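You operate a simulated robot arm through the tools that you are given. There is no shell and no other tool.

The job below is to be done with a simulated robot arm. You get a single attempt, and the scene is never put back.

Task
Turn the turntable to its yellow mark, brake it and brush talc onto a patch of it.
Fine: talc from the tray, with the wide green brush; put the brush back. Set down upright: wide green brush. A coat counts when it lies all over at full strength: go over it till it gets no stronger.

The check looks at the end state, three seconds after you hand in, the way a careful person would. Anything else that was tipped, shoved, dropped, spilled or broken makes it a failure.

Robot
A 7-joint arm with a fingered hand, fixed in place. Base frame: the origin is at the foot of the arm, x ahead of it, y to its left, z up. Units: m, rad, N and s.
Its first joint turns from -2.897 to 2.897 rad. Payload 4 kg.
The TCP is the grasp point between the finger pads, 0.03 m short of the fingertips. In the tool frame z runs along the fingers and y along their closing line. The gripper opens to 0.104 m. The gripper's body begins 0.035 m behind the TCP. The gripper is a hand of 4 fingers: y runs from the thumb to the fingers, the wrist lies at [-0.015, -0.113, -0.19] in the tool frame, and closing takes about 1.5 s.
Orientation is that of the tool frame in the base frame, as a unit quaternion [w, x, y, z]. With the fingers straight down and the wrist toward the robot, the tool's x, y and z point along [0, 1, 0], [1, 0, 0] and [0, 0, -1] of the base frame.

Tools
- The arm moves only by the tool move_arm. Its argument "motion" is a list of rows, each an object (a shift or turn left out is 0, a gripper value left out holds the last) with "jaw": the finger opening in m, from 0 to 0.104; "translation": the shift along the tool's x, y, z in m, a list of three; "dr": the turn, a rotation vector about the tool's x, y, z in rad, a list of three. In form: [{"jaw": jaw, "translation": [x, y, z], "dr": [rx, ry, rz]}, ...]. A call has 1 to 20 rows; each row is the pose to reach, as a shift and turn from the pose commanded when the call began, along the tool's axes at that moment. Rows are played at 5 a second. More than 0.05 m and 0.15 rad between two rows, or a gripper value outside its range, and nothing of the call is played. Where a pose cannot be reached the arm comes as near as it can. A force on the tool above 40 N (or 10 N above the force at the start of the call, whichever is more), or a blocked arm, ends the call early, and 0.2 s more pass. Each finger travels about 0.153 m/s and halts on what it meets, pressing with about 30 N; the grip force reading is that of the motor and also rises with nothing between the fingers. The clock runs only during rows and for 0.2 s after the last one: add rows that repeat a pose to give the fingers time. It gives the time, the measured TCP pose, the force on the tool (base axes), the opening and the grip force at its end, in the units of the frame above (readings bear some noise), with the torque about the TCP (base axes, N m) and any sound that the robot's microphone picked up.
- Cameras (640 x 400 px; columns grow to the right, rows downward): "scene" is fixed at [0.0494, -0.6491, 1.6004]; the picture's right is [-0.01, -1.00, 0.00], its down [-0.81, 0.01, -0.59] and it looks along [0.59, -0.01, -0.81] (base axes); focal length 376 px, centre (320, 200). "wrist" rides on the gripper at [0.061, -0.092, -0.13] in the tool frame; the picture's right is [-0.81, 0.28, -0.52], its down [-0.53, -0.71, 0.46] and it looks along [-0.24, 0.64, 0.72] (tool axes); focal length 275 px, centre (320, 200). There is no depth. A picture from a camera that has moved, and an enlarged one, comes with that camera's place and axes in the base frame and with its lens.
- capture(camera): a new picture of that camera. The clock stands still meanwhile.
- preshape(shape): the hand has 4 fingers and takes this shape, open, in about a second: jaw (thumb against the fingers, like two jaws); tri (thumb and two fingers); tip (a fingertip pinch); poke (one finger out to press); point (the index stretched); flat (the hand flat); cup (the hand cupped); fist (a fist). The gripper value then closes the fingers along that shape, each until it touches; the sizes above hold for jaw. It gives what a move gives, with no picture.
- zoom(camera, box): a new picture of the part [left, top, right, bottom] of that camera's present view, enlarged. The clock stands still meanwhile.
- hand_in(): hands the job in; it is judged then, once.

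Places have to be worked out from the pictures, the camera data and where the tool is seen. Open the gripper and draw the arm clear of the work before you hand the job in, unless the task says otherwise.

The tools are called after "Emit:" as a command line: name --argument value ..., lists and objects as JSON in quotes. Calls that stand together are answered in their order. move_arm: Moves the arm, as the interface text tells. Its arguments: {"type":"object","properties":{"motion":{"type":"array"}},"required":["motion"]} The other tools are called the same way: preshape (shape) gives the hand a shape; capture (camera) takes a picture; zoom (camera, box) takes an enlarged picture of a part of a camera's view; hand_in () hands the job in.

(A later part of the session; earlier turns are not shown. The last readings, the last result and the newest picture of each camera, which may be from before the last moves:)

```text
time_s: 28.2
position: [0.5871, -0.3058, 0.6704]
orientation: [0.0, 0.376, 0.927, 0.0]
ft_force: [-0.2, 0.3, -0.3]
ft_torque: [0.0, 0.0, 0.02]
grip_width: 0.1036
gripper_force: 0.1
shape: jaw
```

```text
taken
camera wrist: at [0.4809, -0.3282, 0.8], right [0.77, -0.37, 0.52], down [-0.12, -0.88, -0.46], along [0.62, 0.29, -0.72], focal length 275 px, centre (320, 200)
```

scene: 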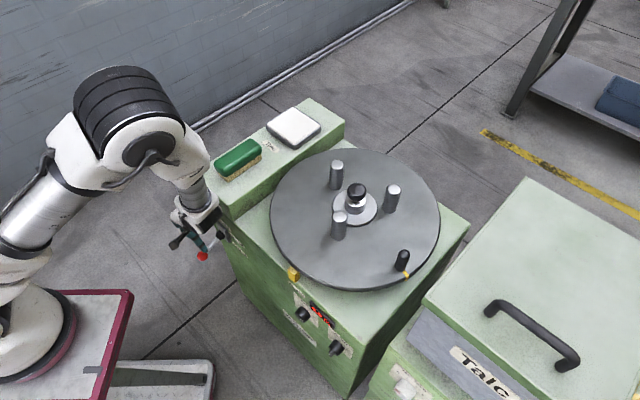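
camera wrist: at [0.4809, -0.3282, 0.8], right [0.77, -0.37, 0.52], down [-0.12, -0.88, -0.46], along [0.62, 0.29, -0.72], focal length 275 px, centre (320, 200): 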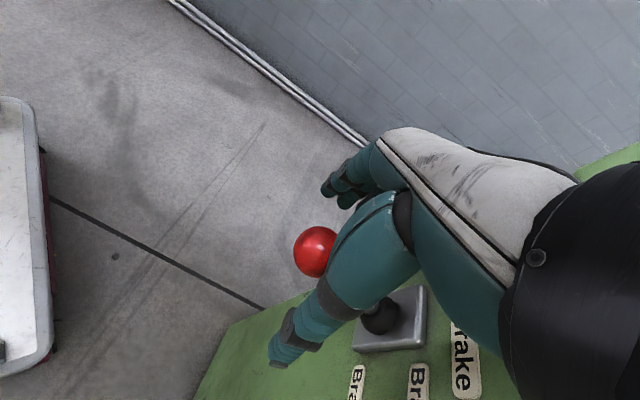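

The lever stays up at "off". I rise and return over the crank pin.

Emit:
move_arm --motion '[{"translation": [0, 0, -0.045]}, {"translation": [0, 0, -0.09]}, {"translation": [0, 0, -0.135]}, {"translation": [0, 0, -0.18]}, {"translation": [0, 0, -0.225]}, {"translation": [0, 0, -0.27]}, {"translation": [0, 0, -0.315]}, {"translation": [0, 0, -0.36]}, {"translation": [0, 0, -0.405]}, {"translation": [0, 0, -0.45]}, {"translation": [0, 0, -0.45]}]'

Emit:
move_arm --motion '[{"translation": [-0.0193, -0.038, 0], "dr": [0, 0, 0.144]}, {"translation": [-0.0386, -0.0759, 0], "dr": [0, 0, 0.288]}, {"translation": [-0.0579, -0.1139, 0], "dr": [0, 0, 0.432]}, {"translation": [-0.0773, -0.1519, 0], "dr": [0, 0, 0.576]}, {"translation": [-0.0966, -0.1898, 0], "dr": [0, 0, 0.72]}, {"translation": [-0.1159, -0.2278, 0], "dr": [0, 0, 0.864]}, {"translation": [-0.1352, -0.2658, 0], "dr": [0, 0, 1.008]}, {"translation": [-0.1545, -0.3037, 0], "dr": [0, 0, 1.152]}, {"translation": [-0.1738, -0.3417, 0], "dr": [0, 0, 1.296]}, {"translation": [-0.1932, -0.3797, 0], "dr": [0, 0, 1.44]}, {"translation": [-0.2125, -0.4177, 0], "dr": [0, 0, 1.584]}, {"translation": [-0.2318, -0.4556, 0], "dr": [0, 0, 1.728]}, {"translation": [-0.2511, -0.4936, 0], "dr": [0, 0, 1.85]}, {"translation": [-0.2511, -0.4936, 0], "dr": [0, 0, 1.85]}]'

Emit:
capture --camera "scene"

Emit:
capture --camera "wrist"

```text
time_s: 30.6
position: [0.5887, -0.3063, 1.1198]
orientation: [0.0, 0.376, 0.927, 0.0]
ft_force: [0.3, 1.9, 0.1]
ft_torque: [-0.03, 0.0, -0.01]
grip_width: 0.1037
gripper_force: 0.0
shape: jaw
```

```text
time_s: 33.6
position: [0.4257, -0.8365, 1.1201]
orientation: [0.0, 0.966, 0.257, 0.0]
ft_force: [0.1, 1.3, 0.7]
ft_torque: [0.0, -0.04, 0.03]
grip_width: 0.1036
gripper_force: 0.0
shape: jaw
```

```text
taken
```

scene: 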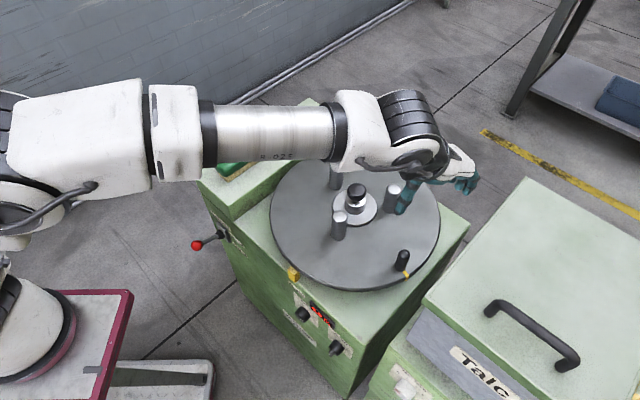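

```text
taken
camera wrist: at [0.4332, -0.7254, 1.2498], right [-0.57, -0.64, 0.52], down [-0.82, 0.35, -0.46], along [0.11, -0.68, -0.72], focal length 275 px, centre (320, 200)
```

wrist: 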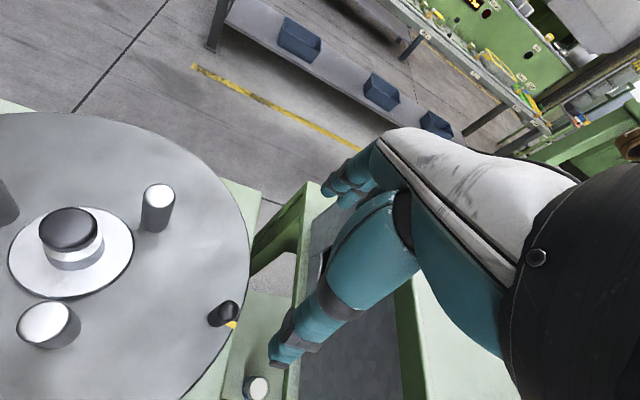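

Lever remains up. I lower around the pin again and form the cage.

Emit:
move_arm --motion '[{"translation": [-0.002, -0.002, 0.04]}, {"translation": [-0.002, -0.002, 0.08]}, {"translation": [-0.002, -0.002, 0.12]}, {"translation": [-0.002, -0.002, 0.16]}, {"translation": [-0.002, -0.002, 0.19]}, {"translation": [-0.002, -0.002, 0.215]}, {"translation": [-0.002, -0.002, 0.239]}, {"translation": [-0.002, -0.002, 0.239]}, {"translation": [-0.002, -0.002, 0.239], "jaw": 0.07}, {"translation": [-0.002, -0.002, 0.239], "jaw": 0.045}, {"translation": [-0.002, -0.002, 0.239], "jaw": 0.032}, {"translation": [-0.002, -0.002, 0.239], "jaw": 0.032}]'

Emit:
capture --camera "wrist"

```text
time_s: 36.2
position: [0.4206, -0.8357, 0.8807]
orientation: [-0.001, 0.966, 0.257, 0.0]
ft_force: [0.3, 0.1, -1.0]
ft_torque: [0.02, -0.03, 0.0]
grip_width: 0.0324
gripper_force: 0.0
shape: jaw
```

```text
taken
camera wrist: at [0.4292, -0.7247, 1.0104], right [-0.57, -0.64, 0.52], down [-0.82, 0.35, -0.46], along [0.11, -0.68, -0.72], focal length 275 px, centre (320, 200)
```

wrist: 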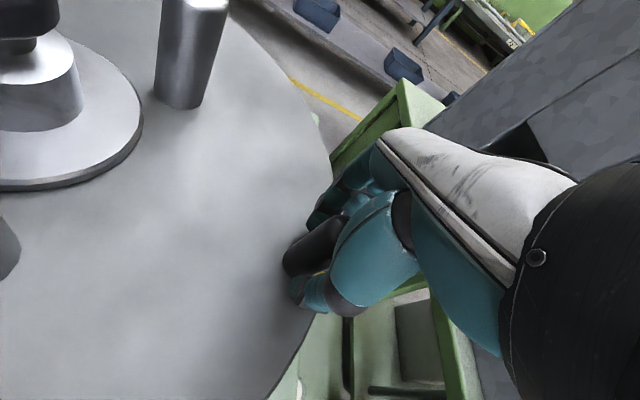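

Trying the first 0.2 rad again.

Emit:
move_arm --motion '[{"translation": [0.0002, -0.0127, 0], "dr": [0, 0, 0.07]}, {"translation": [0.0014, -0.0253, 0], "dr": [0, 0, 0.14]}, {"translation": [0.0031, -0.036, 0], "dr": [0, 0, 0.2]}]'

Emit:
zoom --camera "scene" --box '[260, 140, 460, 300]'

```text
time_s: 37.0
position: [0.4054, -0.8032, 0.8805]
orientation: [0.0, 0.987, 0.158, 0.001]
ft_force: [1.1, 0.2, 0.2]
ft_torque: [-0.03, -0.06, 0.05]
grip_width: 0.0325
gripper_force: 0.0
shape: jaw
```

```text
2.50 times, centred on (360, 220) of scene
camera zoom: at [0.0494, -0.6491, 1.6004], right [-0.01, -1.0, 0.0], down [-0.81, 0.01, -0.59], along [0.59, -0.01, -0.81], focal length 940 px, centre (220, 150)
```

zoom: 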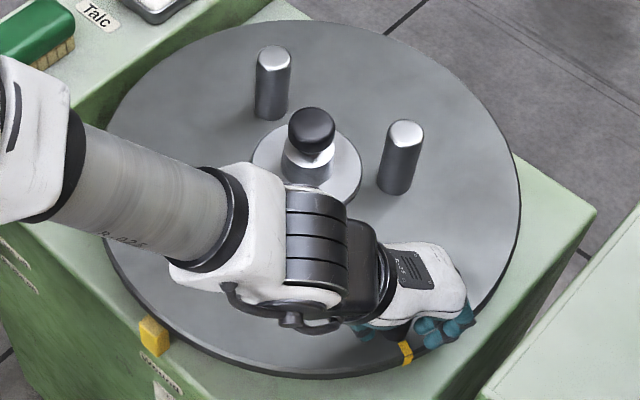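

The disk turns freely now. I continue the arc to about 1.08 rad in total.

Emit:
move_arm --motion '[{"translation": [0.0004, -0.0145, 0], "dr": [0, 0, 0.08]}, {"translation": [0.0019, -0.0288, 0], "dr": [0, 0, 0.16]}, {"translation": [0.0046, -0.0431, 0], "dr": [0, 0, 0.24]}, {"translation": [0.0084, -0.0571, 0], "dr": [0, 0, 0.32]}, {"translation": [0.0133, -0.0707, 0], "dr": [0, 0, 0.4]}, {"translation": [0.0193, -0.0839, 0], "dr": [0, 0, 0.48]}, {"translation": [0.0264, -0.0965, 0], "dr": [0, 0, 0.56]}, {"translation": [0.0343, -0.1086, 0], "dr": [0, 0, 0.64]}, {"translation": [0.0433, -0.12, 0], "dr": [0, 0, 0.72]}, {"translation": [0.0531, -0.1306, 0], "dr": [0, 0, 0.8]}, {"translation": [0.0638, -0.1404, 0], "dr": [0, 0, 0.88]}]'

Emit:
zoom --camera "scene" --box '[260, 140, 460, 300]'

Emit:
capture --camera "wrist"

```text
time_s: 39.4
position: [0.4228, -0.6477, 0.8809]
orientation: [0.001, 0.961, -0.277, -0.001]
ft_force: [-0.3, 0.0, 0.0]
ft_torque: [-0.03, -0.01, -0.02]
grip_width: 0.0327
gripper_force: 0.1
shape: jaw
```

```text
2.50 times, centred on (360, 220) of scene
camera zoom: at [0.0494, -0.6491, 1.6004], right [-0.01, -1.0, 0.0], down [-0.81, 0.01, -0.59], along [0.59, -0.01, -0.81], focal length 940 px, centre (220, 150)
```

zoom: 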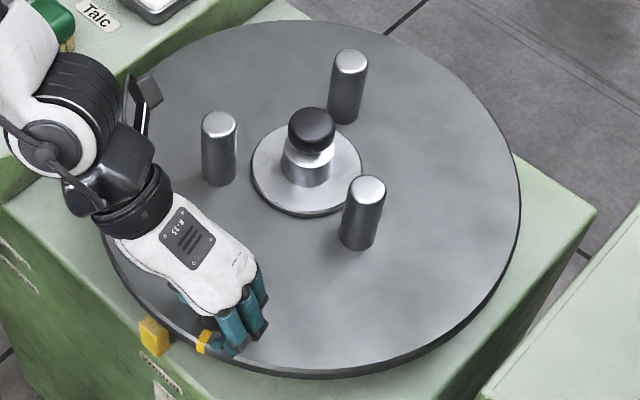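

```text
taken
camera wrist: at [0.5234, -0.6029, 1.0112], right [-0.83, 0.2, 0.52], down [-0.07, 0.89, -0.46], along [-0.55, -0.42, -0.72], focal length 275 px, centre (320, 200)
```

wrist: 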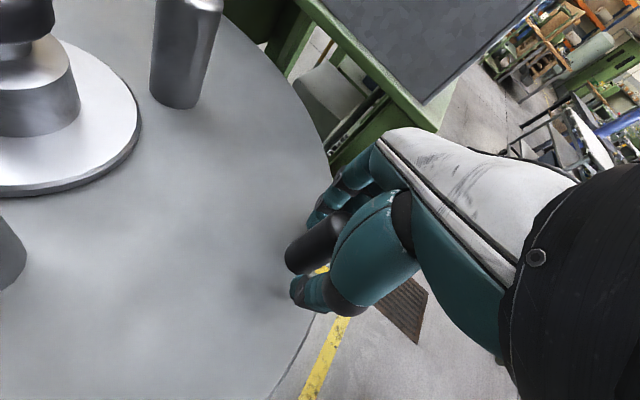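

Mark is at about 150° and the pointer at about 135°. I advance 0.2 rad and look closely.

Emit:
move_arm --motion '[{"translation": [0.0002, -0.0127, 0], "dr": [0, 0, 0.07]}, {"translation": [0.0014, -0.0253, 0], "dr": [0, 0, 0.14]}, {"translation": [0.0031, -0.036, 0], "dr": [0, 0, 0.2]}, {"translation": [0.0031, -0.036, 0], "dr": [0, 0, 0.2]}]'

Emit:
zoom --camera "scene" --box '[264, 235, 344, 295]'

Emit:
capture --camera "wrist"

```text
time_s: 40.4
position: [0.4441, -0.6191, 0.8803]
orientation: [0.0, 0.928, -0.372, 0.0]
ft_force: [0.8, 0.7, -0.1]
ft_torque: [0.01, 0.01, 0.02]
grip_width: 0.0324
gripper_force: 0.0
shape: jaw
```

```text
6.67 times, centred on (304, 265) of scene
camera zoom: at [0.0494, -0.6491, 1.6004], right [-0.01, -1.0, 0.0], down [-0.81, 0.01, -0.59], along [0.59, -0.01, -0.81], focal length 2505 px, centre (427, -233)
```

zoom: 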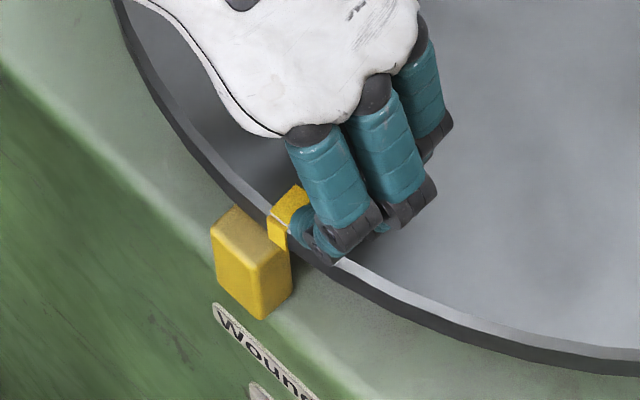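

```text
taken
camera wrist: at [0.5532, -0.5948, 1.0105], right [-0.78, 0.36, 0.52], down [0.11, 0.88, -0.46], along [-0.62, -0.3, -0.72], focal length 275 px, centre (320, 200)
```

wrist: 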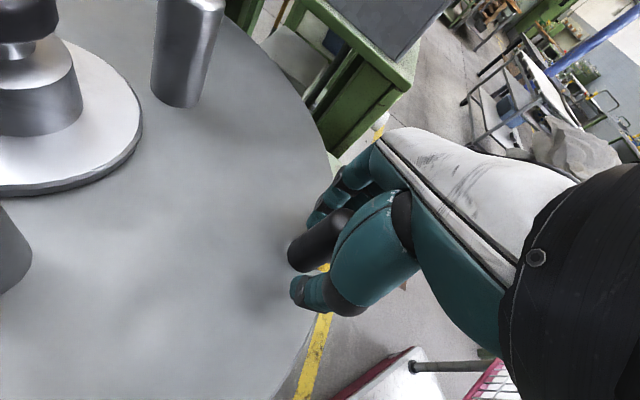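

Mark is now about 3.7° short of the pointer. I advance 0.065 rad and then withdraw a bit to check.

Emit:
move_arm --motion '[{"translation": [0.0001, -0.006, 0], "dr": [0, 0, 0.033]}, {"translation": [0.0002, -0.0118, 0], "dr": [0, 0, 0.065]}, {"translation": [0.0002, -0.0118, 0], "dr": [0, 0, 0.065]}]'

Emit:
zoom --camera "scene" --box '[264, 235, 344, 295]'

```text
time_s: 41.2
position: [0.4543, -0.6108, 0.8787]
orientation: [-0.001, 0.916, -0.401, 0.0]
ft_force: [-0.5, -0.6, 0.8]
ft_torque: [-0.01, -0.01, -0.02]
grip_width: 0.0324
gripper_force: 0.0
shape: jaw
```

```text
6.67 times, centred on (304, 265) of scene
camera zoom: at [0.0494, -0.6491, 1.6004], right [-0.01, -1.0, 0.0], down [-0.81, 0.01, -0.59], along [0.59, -0.01, -0.81], focal length 2505 px, centre (427, -233)
```

zoom: 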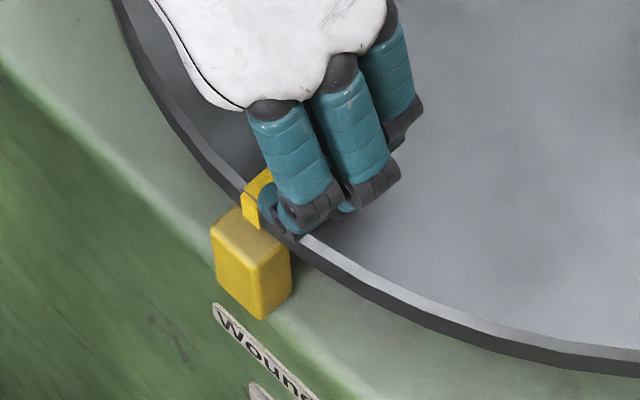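

Mark now reads about 135.5° against the pointer's ~135°. I open the hand, rise clear and check the alignment from above.

Emit:
move_arm --motion '[{"jaw": 0.06}, {"jaw": 0.104}, {"jaw": 0.104}, {"jaw": 0.104}, {"translation": [0, 0, -0.03]}, {"translation": [0, 0, -0.07]}, {"translation": [0, 0, -0.115]}, {"translation": [0, 0, -0.16]}, {"translation": [0, 0, -0.205]}, {"translation": [0, 0, -0.25]}, {"translation": [0, 0, -0.25]}]'

Emit:
capture --camera "wrist"

Emit:
capture --camera "scene"

```text
time_s: 43.6
position: [0.4542, -0.6118, 1.132]
orientation: [0.0, 0.916, -0.402, -0.001]
ft_force: [0.7, -0.7, 0.5]
ft_torque: [0.02, -0.01, 0.03]
grip_width: 0.1036
gripper_force: 0.0
shape: jaw
```

```text
taken
camera wrist: at [0.5633, -0.5937, 1.2625], right [-0.75, 0.41, 0.52], down [0.16, 0.88, -0.46], along [-0.64, -0.26, -0.72], focal length 275 px, centre (320, 200)
```

wrist: 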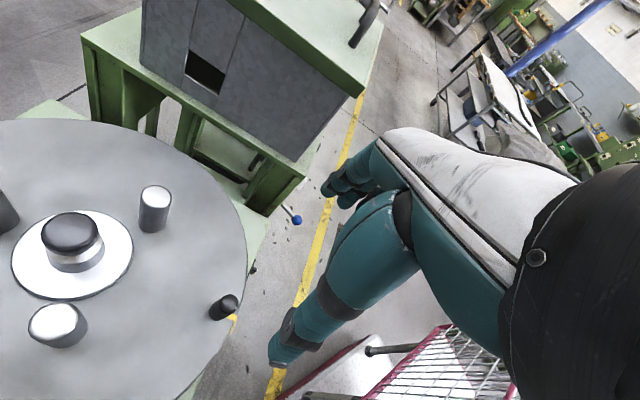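

```text
taken
```

scene: 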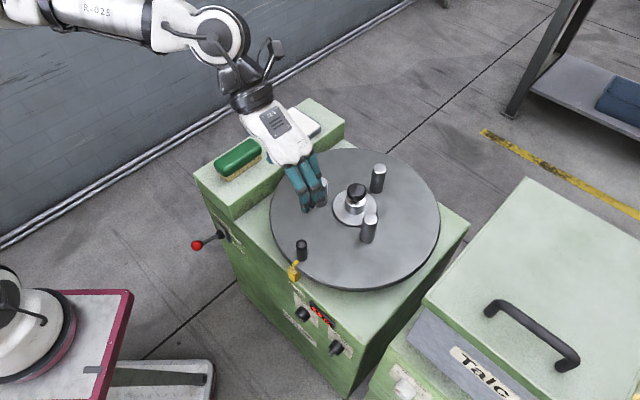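

Emit:
zoom --camera "scene" --box '[264, 235, 344, 295]'

Emit:
zoom --camera "wrist" --box '[190, 280, 270, 340]'

```text
6.67 times, centred on (304, 265) of scene
camera zoom: at [0.0494, -0.6491, 1.6004], right [-0.01, -1.0, 0.0], down [-0.81, 0.01, -0.59], along [0.59, -0.01, -0.81], focal length 2505 px, centre (427, -233)
```

zoom: 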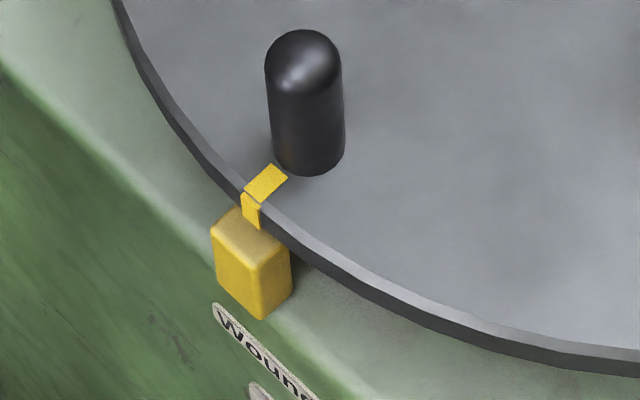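

```text
6.67 times, centred on (230, 310) of wrist
camera zoom: at [0.5633, -0.5937, 1.2625], right [-0.75, 0.41, 0.52], down [0.16, 0.88, -0.46], along [-0.64, -0.26, -0.72], focal length 1835 px, centre (920, -533)
```

zoom: 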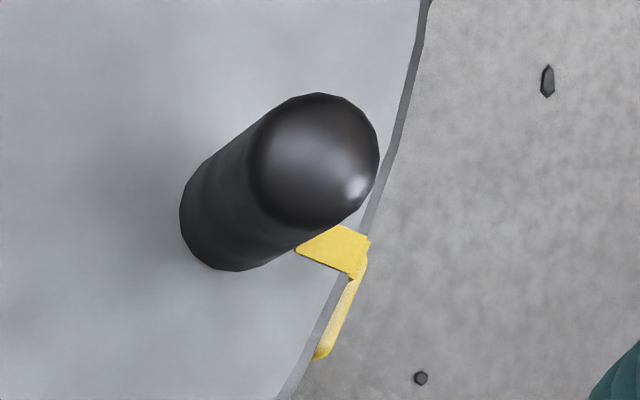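

From both views the mark sits at about 135.5–136° and the pointer block's middle at about 135.4°, so it is aligned. Now I go back to the lever to brake, untwisting the hand on the way.

Emit:
move_arm --motion '[{"translation": [-0.007, -0.0144, 0], "dr": [0, 0, -0.145]}, {"translation": [-0.0136, -0.0288, 0], "dr": [0, 0, -0.29]}, {"translation": [-0.0203, -0.0432, 0], "dr": [0, 0, -0.435]}, {"translation": [-0.0271, -0.0576, 0], "dr": [0, 0, -0.58]}, {"translation": [-0.0339, -0.072, 0], "dr": [0, 0, -0.725]}, {"translation": [-0.0407, -0.0864, 0], "dr": [0, 0, -0.87]}, {"translation": [-0.0475, -0.1008, 0], "dr": [0, 0, -1.015]}, {"translation": [-0.0543, -0.1152, 0], "dr": [0, 0, -1.16]}, {"translation": [-0.0611, -0.1296, 0], "dr": [0, 0, -1.305]}, {"translation": [-0.0678, -0.144, 0], "dr": [0, 0, -1.45]}, {"translation": [-0.0746, -0.1583, 0], "dr": [0, 0, -1.595]}, {"translation": [-0.0746, -0.1583, 0], "dr": [0, 0, -1.595]}]'

```text
time_s: 46.2
position: [0.5188, -0.448, 1.1299]
orientation: [0.0, 0.927, 0.376, 0.0]
ft_force: [0.1, 0.6, 0.5]
ft_torque: [-0.06, -0.01, 0.02]
grip_width: 0.1035
gripper_force: 0.1
shape: jaw
```

Continuing the untwist to over the lever.

Emit:
move_arm --motion '[{"translation": [0.0135, -0.005, 0], "dr": [0, 0, -0.1456]}, {"translation": [0.027, -0.01, 0], "dr": [0, 0, -0.2912]}, {"translation": [0.0405, -0.015, 0], "dr": [0, 0, -0.4368]}, {"translation": [0.054, -0.02, 0], "dr": [0, 0, -0.5824]}, {"translation": [0.0675, -0.025, 0], "dr": [0, 0, -0.728]}, {"translation": [0.081, -0.03, 0], "dr": [0, 0, -0.8736]}, {"translation": [0.0945, -0.035, 0], "dr": [0, 0, -1.0192]}, {"translation": [0.108, -0.04, 0], "dr": [0, 0, -1.1648]}, {"translation": [0.1215, -0.045, 0], "dr": [0, 0, -1.3104]}, {"translation": [0.135, -0.05, 0], "dr": [0, 0, -1.456]}, {"translation": [0.1485, -0.0551, 0], "dr": [0, 0, -1.602]}, {"translation": [0.1485, -0.0551, 0], "dr": [0, 0, -1.602], "jaw": 0.02}, {"translation": [0.1485, -0.0551, 0], "dr": [0, 0, -1.602], "jaw": 0.02}, {"translation": [0.1485, -0.0551, 0], "dr": [0, 0, -1.602], "jaw": 0.02}]'

Emit:
capture --camera "wrist"

```text
time_s: 49.2
position: [0.5887, -0.3065, 1.131]
orientation: [0.0, 0.375, 0.927, 0.0]
ft_force: [0.2, -0.4, -0.6]
ft_torque: [0.01, -0.01, -0.01]
grip_width: 0.0202
gripper_force: 0.1
shape: jaw
```

```text
taken
camera wrist: at [0.4808, -0.3289, 1.2613], right [0.77, -0.37, 0.52], down [-0.11, -0.88, -0.46], along [0.62, 0.29, -0.72], focal length 275 px, centre (320, 200)
```

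wrist: 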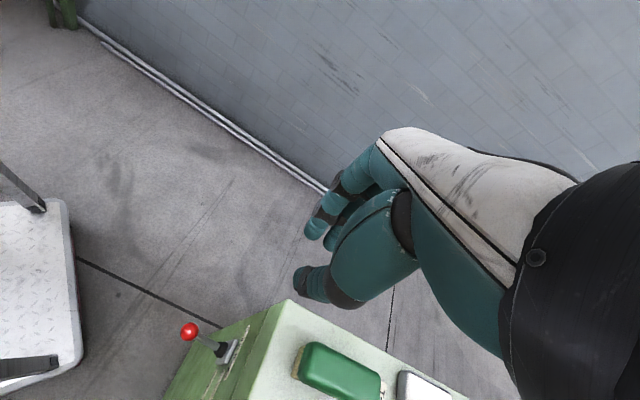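

Ball still at about [0.585,-0.305,0.652]. I descend with half-closed fingers to just above it.

Emit:
move_arm --motion '[{"translation": [0.003, -0.001, 0.045]}, {"translation": [0.003, -0.001, 0.09]}, {"translation": [0.003, -0.001, 0.135]}, {"translation": [0.003, -0.001, 0.18]}, {"translation": [0.003, -0.001, 0.225]}, {"translation": [0.003, -0.001, 0.27]}, {"translation": [0.003, -0.001, 0.315]}, {"translation": [0.003, -0.001, 0.36]}, {"translation": [0.003, -0.001, 0.405]}, {"translation": [0.003, -0.001, 0.405]}]'

Emit:
capture --camera "wrist"

```text
time_s: 51.4
position: [0.5851, -0.3057, 0.7255]
orientation: [0.001, 0.376, 0.926, 0.0]
ft_force: [-0.5, 1.0, -0.1]
ft_torque: [0.03, 0.01, -0.04]
grip_width: 0.0198
gripper_force: 0.1
shape: jaw
```

```text
taken
camera wrist: at [0.4774, -0.3271, 0.8548], right [0.77, -0.37, 0.52], down [-0.11, -0.88, -0.45], along [0.62, 0.29, -0.72], focal length 275 px, centre (320, 200)
```

wrist: 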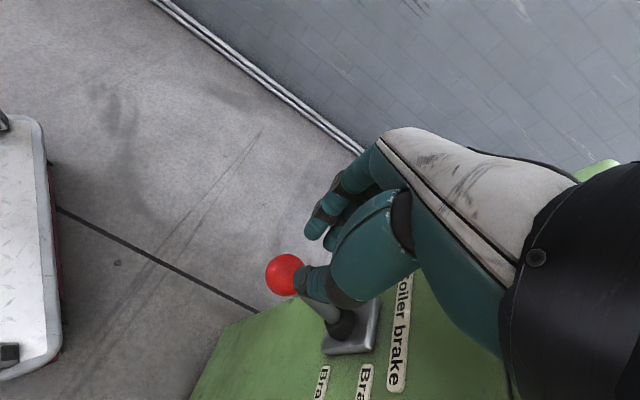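

I press the ball down along its arc.

Emit:
move_arm --motion '[{"translation": [0.001, 0, 0.02]}, {"translation": [0.002, 0, 0.035]}, {"translation": [0.003, 0, 0.05]}, {"translation": [0.003, 0, 0.065]}, {"translation": [0.002, 0, 0.08]}, {"translation": [0.001, 0, 0.095]}]'

Emit:
capture --camera "wrist"

```text
time_s: 52.8
position: [0.5837, -0.3026, 0.632]
orientation: [0.0, 0.376, 0.927, 0.0]
ft_force: [-4.8, -2.9, 13.7]
ft_torque: [-0.25, 0.25, -0.01]
grip_width: 0.0222
gripper_force: 0.1
shape: jaw
```

```text
taken
camera wrist: at [0.4765, -0.3264, 0.7617], right [0.77, -0.37, 0.52], down [-0.11, -0.88, -0.46], along [0.62, 0.29, -0.72], focal length 275 px, centre (320, 200)
```

wrist: 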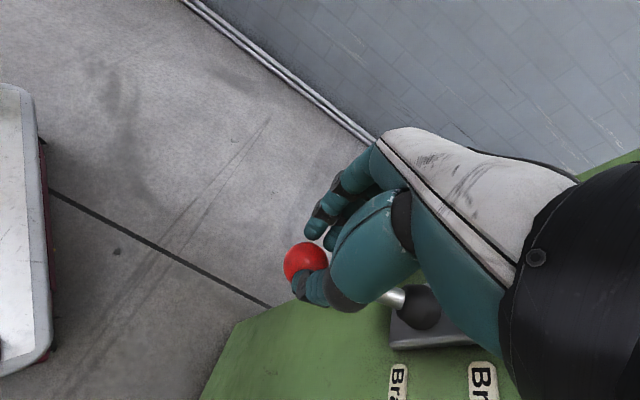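

Ball is at about z 0.595 with 13.7 N pushing back, nearly at the lower stop. I press a little further to be sure.

Emit:
move_arm --motion '[{"translation": [-0.001, 0, 0.005]}, {"translation": [-0.002, 0, 0.01]}, {"translation": [-0.003, 0, 0.014]}]'

Emit:
capture --camera "wrist"

```text
time_s: 53.6
position: [0.5857, -0.3061, 0.6169]
orientation: [0.0, 0.376, 0.927, 0.0]
ft_force: [-3.5, -1.7, 3.5]
ft_torque: [-0.03, 0.09, -0.02]
grip_width: 0.0217
gripper_force: 0.0
shape: jaw
```

```text
taken
camera wrist: at [0.4785, -0.3285, 0.7468], right [0.77, -0.37, 0.52], down [-0.11, -0.88, -0.46], along [0.62, 0.29, -0.72], focal length 275 px, centre (320, 200)
```

wrist: 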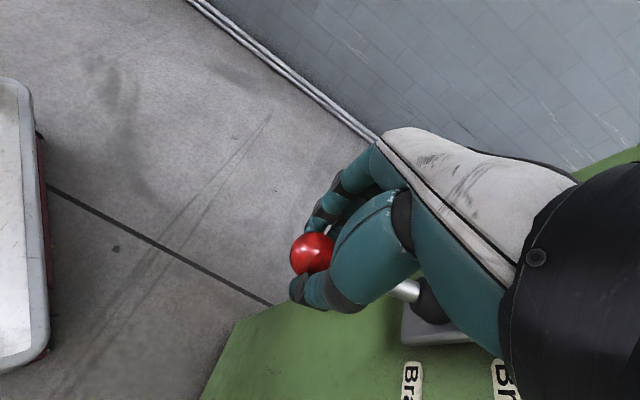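

The ball slipped between the fingertips and sits about 1 cm above where it began. I rise, close the fingers fully and press again.

Emit:
move_arm --motion '[{"jaw": 0.04}, {"jaw": 0.05, "translation": [0.002, 0, -0.03]}, {"jaw": 0.05, "translation": [0.002, 0, -0.06]}, {"jaw": 0.05, "translation": [0.002, 0, -0.08]}, {"jaw": 0.0, "translation": [0.002, 0, -0.08]}, {"jaw": 0.0, "translation": [0.002, 0, -0.08]}, {"jaw": 0.0, "translation": [0.002, 0, -0.08]}]'

Emit:
capture --camera "wrist"

Emit:
zoom --camera "scene" --box '[150, 190, 278, 290]'

```text
time_s: 55.2
position: [0.583, -0.304, 0.6969]
orientation: [0.0, 0.376, 0.927, 0.0]
ft_force: [-1.2, 0.8, 0.0]
ft_torque: [0.06, 0.0, 0.0]
grip_width: 0.0
gripper_force: 30.7
shape: jaw
```

```text
taken
camera wrist: at [0.4767, -0.327, 0.828], right [0.77, -0.37, 0.52], down [-0.11, -0.88, -0.46], along [0.62, 0.29, -0.72], focal length 275 px, centre (320, 200)
```

wrist: 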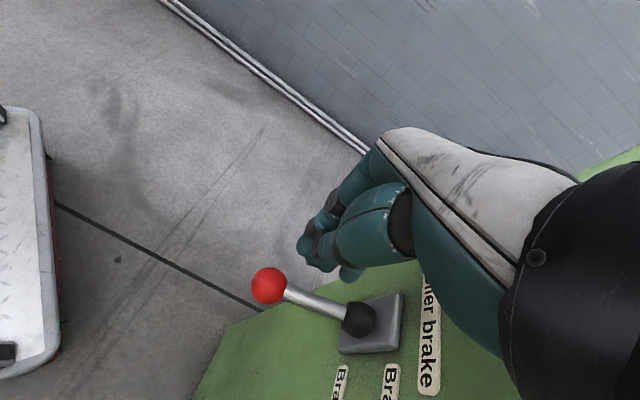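

```text
4.00 times, centred on (214, 240) of scene
camera zoom: at [0.0494, -0.6491, 1.6004], right [-0.01, -1.0, 0.0], down [-0.81, 0.01, -0.59], along [0.59, -0.01, -0.81], focal length 1503 px, centre (744, 40)
```

zoom: 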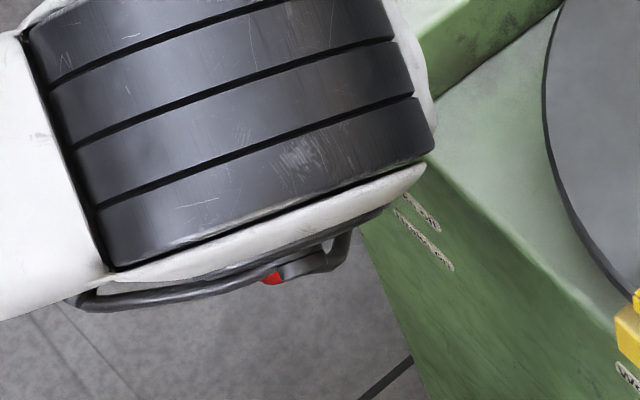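

The ball is now back within a few mm of its starting place (z≈0.593 vs 0.590). I press once more with closed fingers to make sure it is against the stop.

Emit:
move_arm --motion '[{"translation": [0, -0.001, 0.02]}, {"translation": [-0.001, -0.001, 0.04]}, {"translation": [-0.002, -0.001, 0.052]}, {"translation": [-0.002, -0.001, 0.06]}, {"translation": [-0.002, -0.001, 0.066]}]'

Emit:
capture --camera "wrist"

```text
time_s: 56.2
position: [0.5843, -0.3062, 0.6425]
orientation: [0.002, 0.376, 0.927, 0.001]
ft_force: [-6.9, -3.3, 31.9]
ft_torque: [-0.19, 0.34, 0.01]
grip_width: 0.0
gripper_force: 30.1
shape: jaw
stopped in row 4: the force on the tool passed its limit at 54 N (the readings are from after the stop); the commanded pose is now the measured one
```

```text
taken
camera wrist: at [0.4774, -0.3295, 0.7725], right [0.77, -0.37, 0.52], down [-0.11, -0.88, -0.46], along [0.63, 0.29, -0.72], focal length 275 px, centre (320, 200)
```

wrist: 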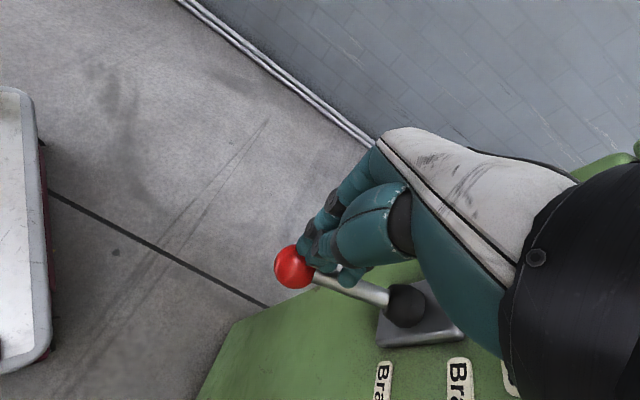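

It is hard against the stop (over 40 N), so the brake is fully on. I rise clear and check the lever and the mark.

Emit:
move_arm --motion '[{"translation": [0, 0, -0.04]}, {"translation": [0, 0, -0.085], "jaw": 0.104}, {"translation": [0, 0, -0.13], "jaw": 0.104}, {"translation": [0, 0, -0.175]}, {"translation": [0, 0, -0.22]}, {"translation": [0, 0, -0.265]}, {"translation": [0, 0, -0.31]}, {"translation": [0, 0, -0.355]}, {"translation": [0, 0, -0.4]}, {"translation": [0, 0, -0.445]}, {"translation": [0, 0, -0.487]}, {"translation": [0, 0, -0.487]}]'

Emit:
capture --camera "scene"

Emit:
zoom --camera "scene" --box '[190, 215, 254, 265]'

Emit:
zoom --camera "scene" --box '[264, 235, 344, 295]'

Emit:
zoom --camera "wrist" --box '[160, 280, 480, 400]'

```text
time_s: 58.8
position: [0.5845, -0.3065, 1.1301]
orientation: [0.0, 0.375, 0.927, 0.001]
ft_force: [0.7, 0.5, 1.0]
ft_torque: [-0.01, -0.01, 0.04]
grip_width: 0.1036
gripper_force: 0.0
shape: jaw
```

```text
taken
```

scene: 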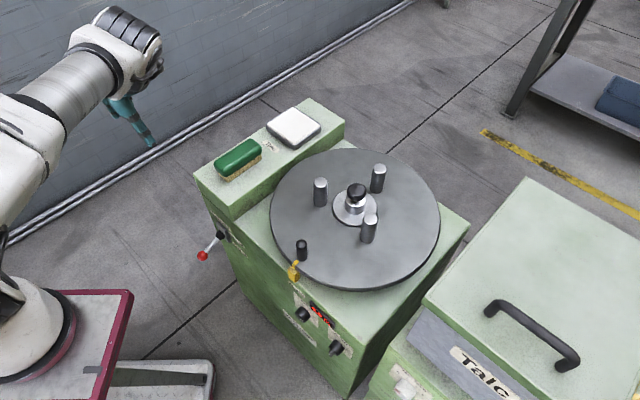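

```text
8.00 times, centred on (222, 240) of scene
camera zoom: at [0.0494, -0.6491, 1.6004], right [-0.01, -1.0, 0.0], down [-0.81, 0.01, -0.59], along [0.59, -0.01, -0.81], focal length 3006 px, centre (1104, -120)
```

zoom: 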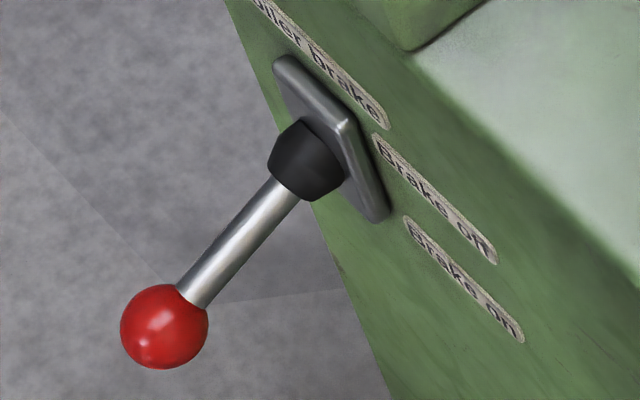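

```text
6.67 times, centred on (304, 265) of scene
camera zoom: at [0.0494, -0.6491, 1.6004], right [-0.01, -1.0, 0.0], down [-0.81, 0.01, -0.59], along [0.59, -0.01, -0.81], focal length 2505 px, centre (427, -233)
```

zoom: 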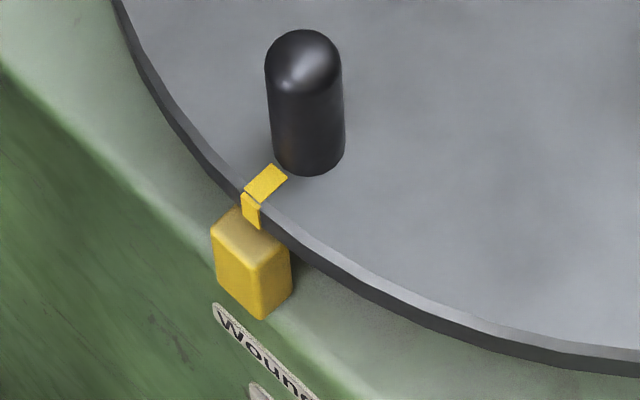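

```text
2.00 times, centred on (320, 340) of wrist
camera zoom: at [0.477, -0.3297, 1.2605], right [0.77, -0.37, 0.52], down [-0.11, -0.88, -0.46], along [0.62, 0.29, -0.72], focal length 551 px, centre (320, -80)
```

zoom: 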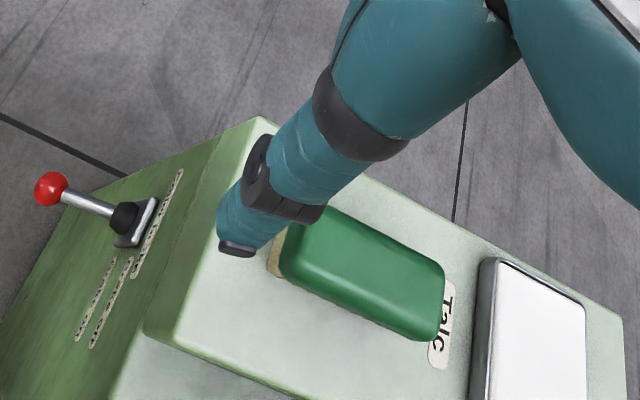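

Lever is pixel-identical to its original "on" position and the mark is on the pointer. Next I look at the tray and brush from closer, and find out how far the arm reaches over the tray.

Emit:
move_arm --motion '[{"translation": [-0.0437, -0.001, 0]}, {"translation": [-0.0873, -0.002, 0]}, {"translation": [-0.131, -0.003, 0]}, {"translation": [-0.1747, -0.004, 0]}, {"translation": [-0.2183, -0.005, 0]}, {"translation": [-0.262, -0.006, 0]}, {"translation": [-0.3057, -0.007, 0]}, {"translation": [-0.3493, -0.008, 0]}, {"translation": [-0.393, -0.009, 0]}, {"translation": [-0.393, -0.009, 0.05]}, {"translation": [-0.393, -0.009, 0.1]}, {"translation": [-0.393, -0.009, 0.13]}]'

Emit:
capture --camera "wrist"

Emit:
capture --camera "scene"

```text
time_s: 61.4
position: [0.8669, -0.5893, 0.9998]
orientation: [0.001, 0.374, 0.928, 0.0]
ft_force: [-0.1, -0.1, 0.5]
ft_torque: [0.0, -0.02, 0.0]
grip_width: 0.1041
gripper_force: 0.0
shape: jaw
out of reach, approached as far as the arm can: row 9, 10, 11, 12
```

```text
taken
camera wrist: at [0.7597, -0.6137, 1.1309], right [0.77, -0.36, 0.52], down [-0.11, -0.88, -0.46], along [0.62, 0.3, -0.72], focal length 275 px, centre (320, 200)
```

wrist: 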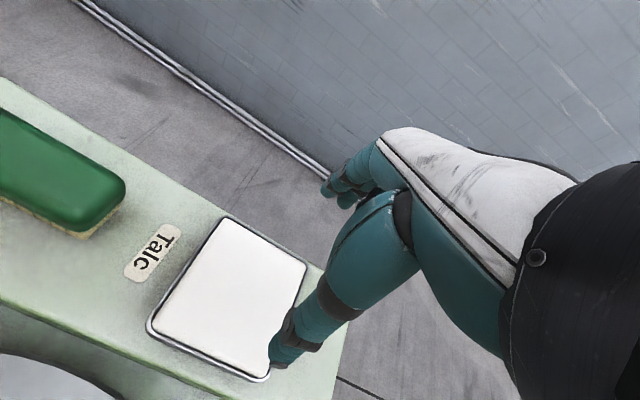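

```text
taken
```

scene: 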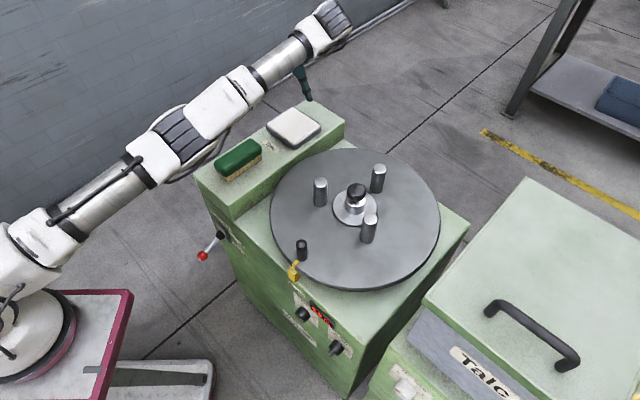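

The arm reaches over the tray in this hand orientation. I zoom in on tray and brush for sizes and talc level.

Emit:
zoom --camera "wrist" --box '[130, 200, 330, 390]'

Emit:
zoom --camera "wrist" --box '[0, 80, 160, 260]'

Emit:
zoom --camera "scene" --box '[260, 95, 340, 155]'

Emit:
zoom --camera "scene" --box '[200, 125, 280, 185]'

```text
2.11 times, centred on (230, 295) of wrist
camera zoom: at [0.7597, -0.6137, 1.1309], right [0.77, -0.36, 0.52], down [-0.11, -0.88, -0.46], along [0.62, 0.3, -0.72], focal length 580 px, centre (510, 0)
```

zoom: 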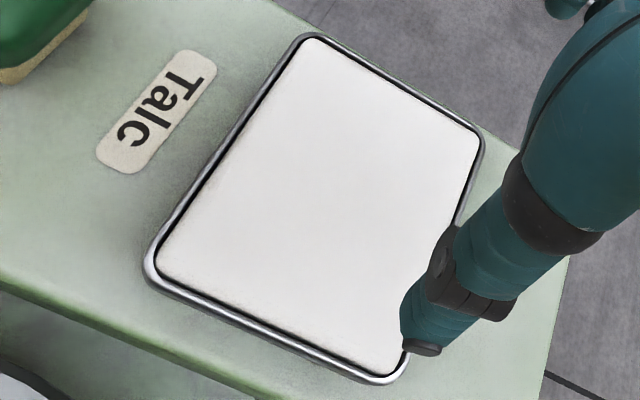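

```text
2.22 times, centred on (80, 170) of wrist
camera zoom: at [0.7597, -0.6137, 1.1309], right [0.77, -0.36, 0.52], down [-0.11, -0.88, -0.46], along [0.62, 0.3, -0.72], focal length 612 px, centre (853, 267)
```

zoom: 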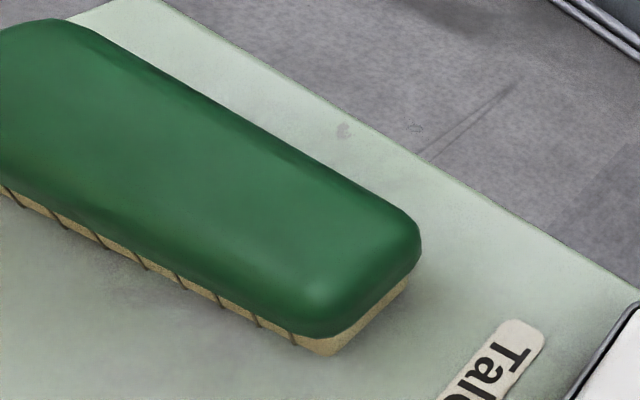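

```text
6.67 times, centred on (300, 125) of scene
camera zoom: at [0.0494, -0.6491, 1.6004], right [-0.01, -1.0, 0.0], down [-0.81, 0.01, -0.59], along [0.59, -0.01, -0.81], focal length 2505 px, centre (453, 700)
```

zoom: 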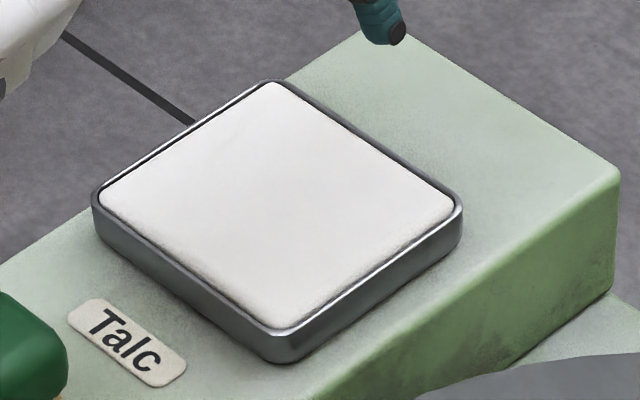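

```text
6.67 times, centred on (240, 155) of scene
camera zoom: at [0.0494, -0.6491, 1.6004], right [-0.01, -1.0, 0.0], down [-0.81, 0.01, -0.59], along [0.59, -0.01, -0.81], focal length 2505 px, centre (853, 500)
```

zoom: 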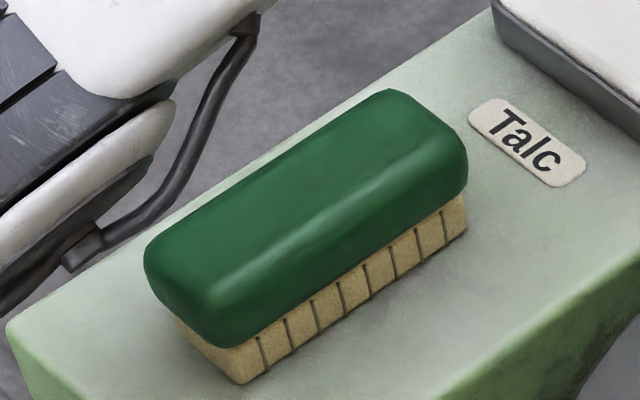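

The talc fills the tray up to its rim; tray centre about [0.863,-0.584,0.847]. I test whether the arm can go down close to it (fingertips stay 2 cm above).

Emit:
move_arm --motion '[{"translation": [0, 0, 0.03]}, {"translation": [0, 0, 0.06]}, {"translation": [0, 0, 0.09]}, {"translation": [0, 0, 0.09]}]'

```text
time_s: 62.4
position: [0.8819, -0.5937, 0.9171]
orientation: [0.006, 0.362, 0.932, -0.001]
ft_force: [-0.3, -0.4, 0.1]
ft_torque: [0.01, 0.03, 0.01]
grip_width: 0.1041
gripper_force: 0.1
shape: jaw
out of reach, approached as far as the arm can: row 1, 2, 3, 4
```

The arm came down but drifted sideways, which looks like a wrist joint limit at this yaw rather than reach. I rise and test the reach with the wrist toward the robot.

Emit:
move_arm --motion '[{"translation": [0.005, 0, -0.04]}, {"translation": [0.01, 0, -0.08]}, {"translation": [0.02, -0.005, -0.08], "dr": [0, 0, 0.145]}, {"translation": [0.02, -0.005, -0.08], "dr": [0, 0, 0.29]}, {"translation": [0.02, -0.005, -0.08], "dr": [0, 0, 0.435]}, {"translation": [0.02, -0.005, -0.08], "dr": [0, 0, 0.58]}, {"translation": [0.02, -0.005, -0.08], "dr": [0, 0, 0.725]}, {"translation": [0.02, -0.005, -0.08], "dr": [0, 0, 0.87]}, {"translation": [0.02, -0.005, -0.08], "dr": [0, 0, 1.015]}, {"translation": [0.02, -0.005, -0.08], "dr": [0, 0, 1.16]}, {"translation": [0.02, -0.005, -0.08], "dr": [0, 0, 1.305]}, {"translation": [0.02, -0.005, -0.08], "dr": [0, 0, 1.45]}, {"translation": [0.02, -0.005, -0.08], "dr": [0, 0, 1.595]}, {"translation": [0.02, -0.005, -0.08], "dr": [0, 0, 1.595]}]'

Emit:
capture --camera "wrist"

```text
time_s: 65.4
position: [0.8491, -0.5828, 0.9914]
orientation: [-0.001, 0.926, 0.379, 0.0]
ft_force: [0.6, 0.5, -0.6]
ft_torque: [0.01, -0.01, 0.0]
grip_width: 0.1039
gripper_force: 0.0
shape: jaw
```

```text
taken
camera wrist: at [0.8289, -0.4742, 1.1202], right [-0.39, -0.76, 0.52], down [-0.88, 0.14, -0.46], along [0.28, -0.63, -0.72], focal length 275 px, centre (320, 200)
```

wrist: 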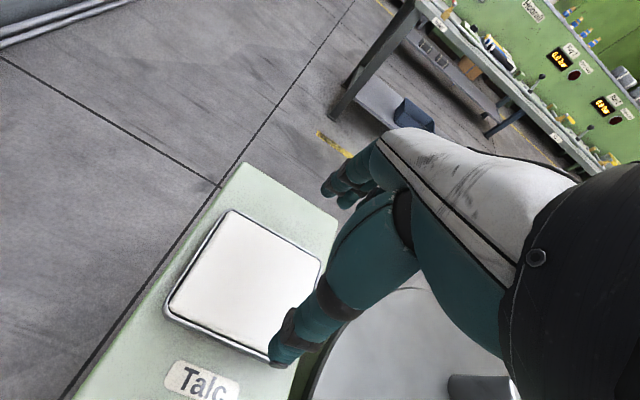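

No reach problem at this yaw. I test lowering to tip height 2 cm above the tray.

Emit:
move_arm --motion '[{"translation": [0, 0, 0.03]}, {"translation": [0, 0, 0.06]}, {"translation": [0, 0.01, 0.088]}, {"translation": [0, 0.01, 0.088]}]'

Emit:
capture --camera "scene"

```text
time_s: 66.4
position: [0.8572, -0.5898, 0.9006]
orientation: [0.001, 0.925, 0.38, 0.001]
ft_force: [0.5, -1.3, -0.3]
ft_torque: [-0.02, 0.02, 0.02]
grip_width: 0.104
gripper_force: 0.0
shape: jaw
```

```text
taken
```

scene: 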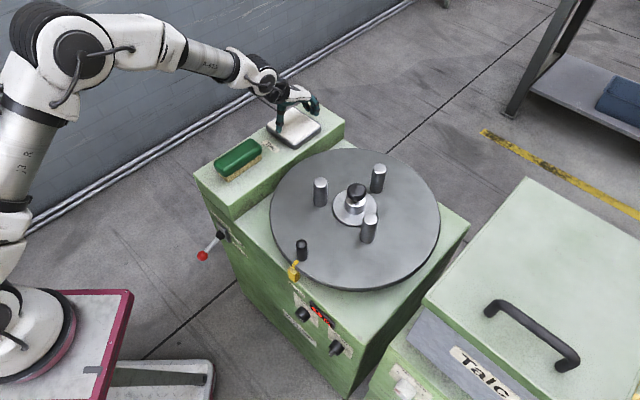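

Reach over the tray is fine with yaw -44°, so after grasping the brush I'll turn it 90° for the tray. Now I go above the brush with the closing line across its width.

Emit:
move_arm --motion '[{"translation": [0, 0, -0.05]}, {"translation": [0, 0, -0.1]}, {"translation": [0, 0, -0.14]}, {"translation": [0.0009, -0.0177, -0.14], "dr": [0, 0, -0.1425]}, {"translation": [0.0017, -0.0354, -0.14], "dr": [0, 0, -0.285]}, {"translation": [0.0026, -0.053, -0.14], "dr": [0, 0, -0.4274]}, {"translation": [0.0035, -0.0707, -0.14], "dr": [0, 0, -0.5698]}, {"translation": [0.0043, -0.0884, -0.14], "dr": [0, 0, -0.7123]}, {"translation": [0.0052, -0.1061, -0.14], "dr": [0, 0, -0.8547]}, {"translation": [0.006, -0.1238, -0.14], "dr": [0, 0, -0.9972]}, {"translation": [0.0069, -0.1415, -0.14], "dr": [0, 0, -1.1396]}, {"translation": [0.0078, -0.1591, -0.14], "dr": [0, 0, -1.2821]}, {"translation": [0.0086, -0.1768, -0.14], "dr": [0, 0, -1.4245]}, {"translation": [0.0095, -0.1945, -0.14], "dr": [0, 0, -1.567]}, {"translation": [0.0095, -0.1945, -0.14], "dr": [0, 0, -1.567]}]'

Emit:
capture --camera "wrist"

Emit:
capture --camera "scene"

```text
time_s: 69.6
position: [0.7266, -0.4464, 1.0411]
orientation: [0.001, 0.387, 0.922, 0.001]
ft_force: [-0.2, -0.1, 0.3]
ft_torque: [0.03, 0.02, -0.03]
grip_width: 0.1041
gripper_force: 0.0
shape: jaw
```

```text
taken
camera wrist: at [0.6189, -0.466, 1.1713], right [0.76, -0.39, 0.52], down [-0.14, -0.88, -0.46], along [0.63, 0.28, -0.72], focal length 275 px, centre (320, 200)
```

wrist: 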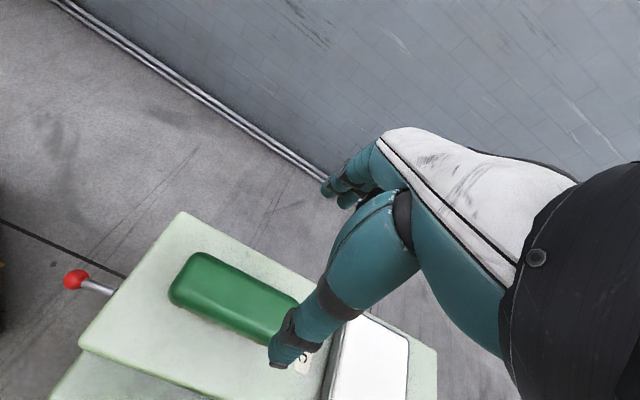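

```text
taken
```

scene: 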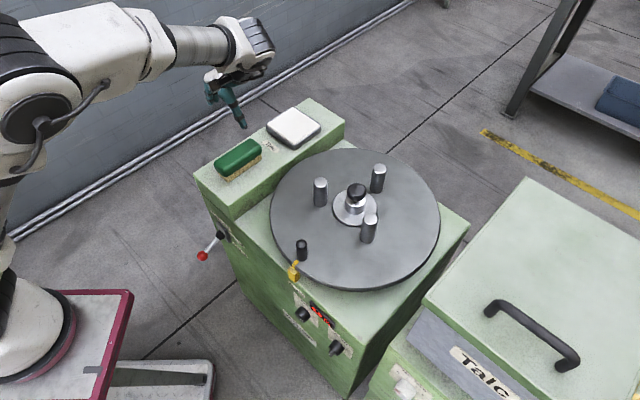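

Over the brush. I zoom to check its axis and centre relative to the hand.

Emit:
zoom --camera "wrist" --box '[150, 230, 330, 380]'

```text
2.67 times, centred on (240, 305) of wrist
camera zoom: at [0.6189, -0.466, 1.1713], right [0.76, -0.39, 0.52], down [-0.14, -0.88, -0.46], along [0.63, 0.28, -0.72], focal length 734 px, centre (533, -80)
```

zoom: 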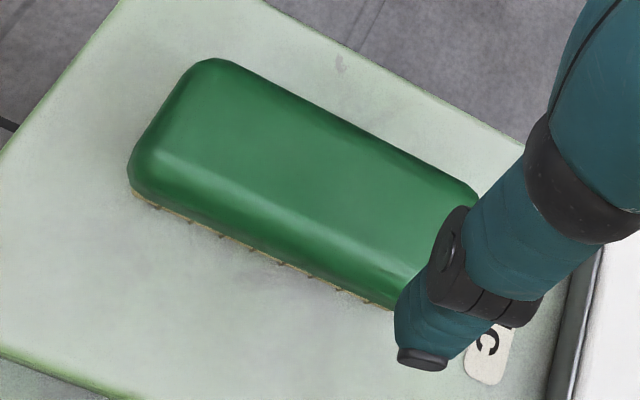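

Brush axis is -44°, its centre within 4 mm of the hand. I descend to grip the handle (fingertips stay ~1 cm above the shelf).

Emit:
move_arm --motion '[{"translation": [0.002, -0.002, 0.045]}, {"translation": [0.003, -0.003, 0.09]}, {"translation": [0.003, -0.003, 0.125]}, {"translation": [0.003, -0.003, 0.15]}, {"translation": [0.003, -0.003, 0.172]}, {"translation": [0.003, -0.003, 0.172]}]'

Emit:
capture --camera "wrist"

Emit:
zoom --camera "scene" --box '[180, 110, 300, 190]'

```text
time_s: 71.0
position: [0.7242, -0.4467, 0.8696]
orientation: [0.001, 0.389, 0.921, 0.0]
ft_force: [0.2, -0.4, 6.3]
ft_torque: [0.23, -0.27, -0.01]
grip_width: 0.1035
gripper_force: 0.1
shape: jaw
```

```text
taken
camera wrist: at [0.6151, -0.4664, 0.9998], right [0.76, -0.39, 0.52], down [-0.14, -0.88, -0.46], along [0.63, 0.28, -0.72], focal length 275 px, centre (320, 200)
```

wrist: 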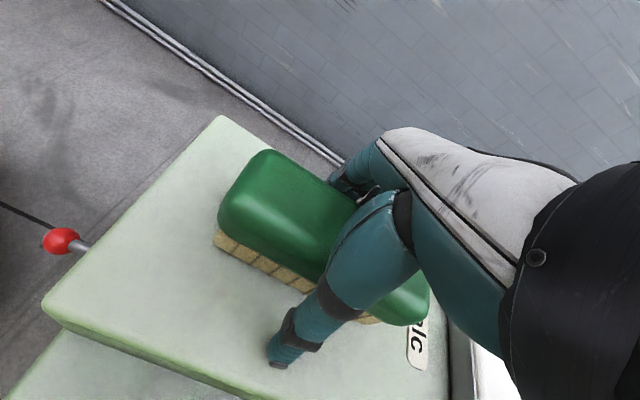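

```text
5.00 times, centred on (240, 150) of scene
camera zoom: at [0.0494, -0.6491, 1.6004], right [-0.01, -1.0, 0.0], down [-0.81, 0.01, -0.59], along [0.59, -0.01, -0.81], focal length 1879 px, centre (720, 450)
```

zoom: 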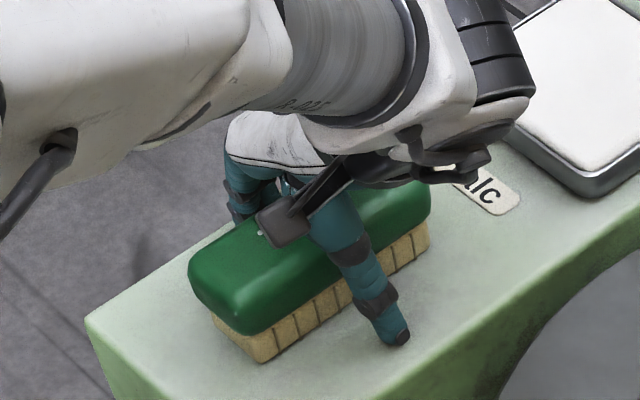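

There is a 6 N touch at the finger side (fingertips grazing the shelf). I raise a few millimetres before closing.

Emit:
move_arm --motion '[{"translation": [0, 0, -0.004]}, {"translation": [0, 0, -0.006]}, {"translation": [0, 0, -0.006]}]'

```text
time_s: 71.8
position: [0.723, -0.4455, 0.8751]
orientation: [0.0, 0.389, 0.921, 0.001]
ft_force: [0.7, 0.2, 0.5]
ft_torque: [0.02, 0.0, 0.0]
grip_width: 0.1041
gripper_force: 0.0
shape: jaw
```

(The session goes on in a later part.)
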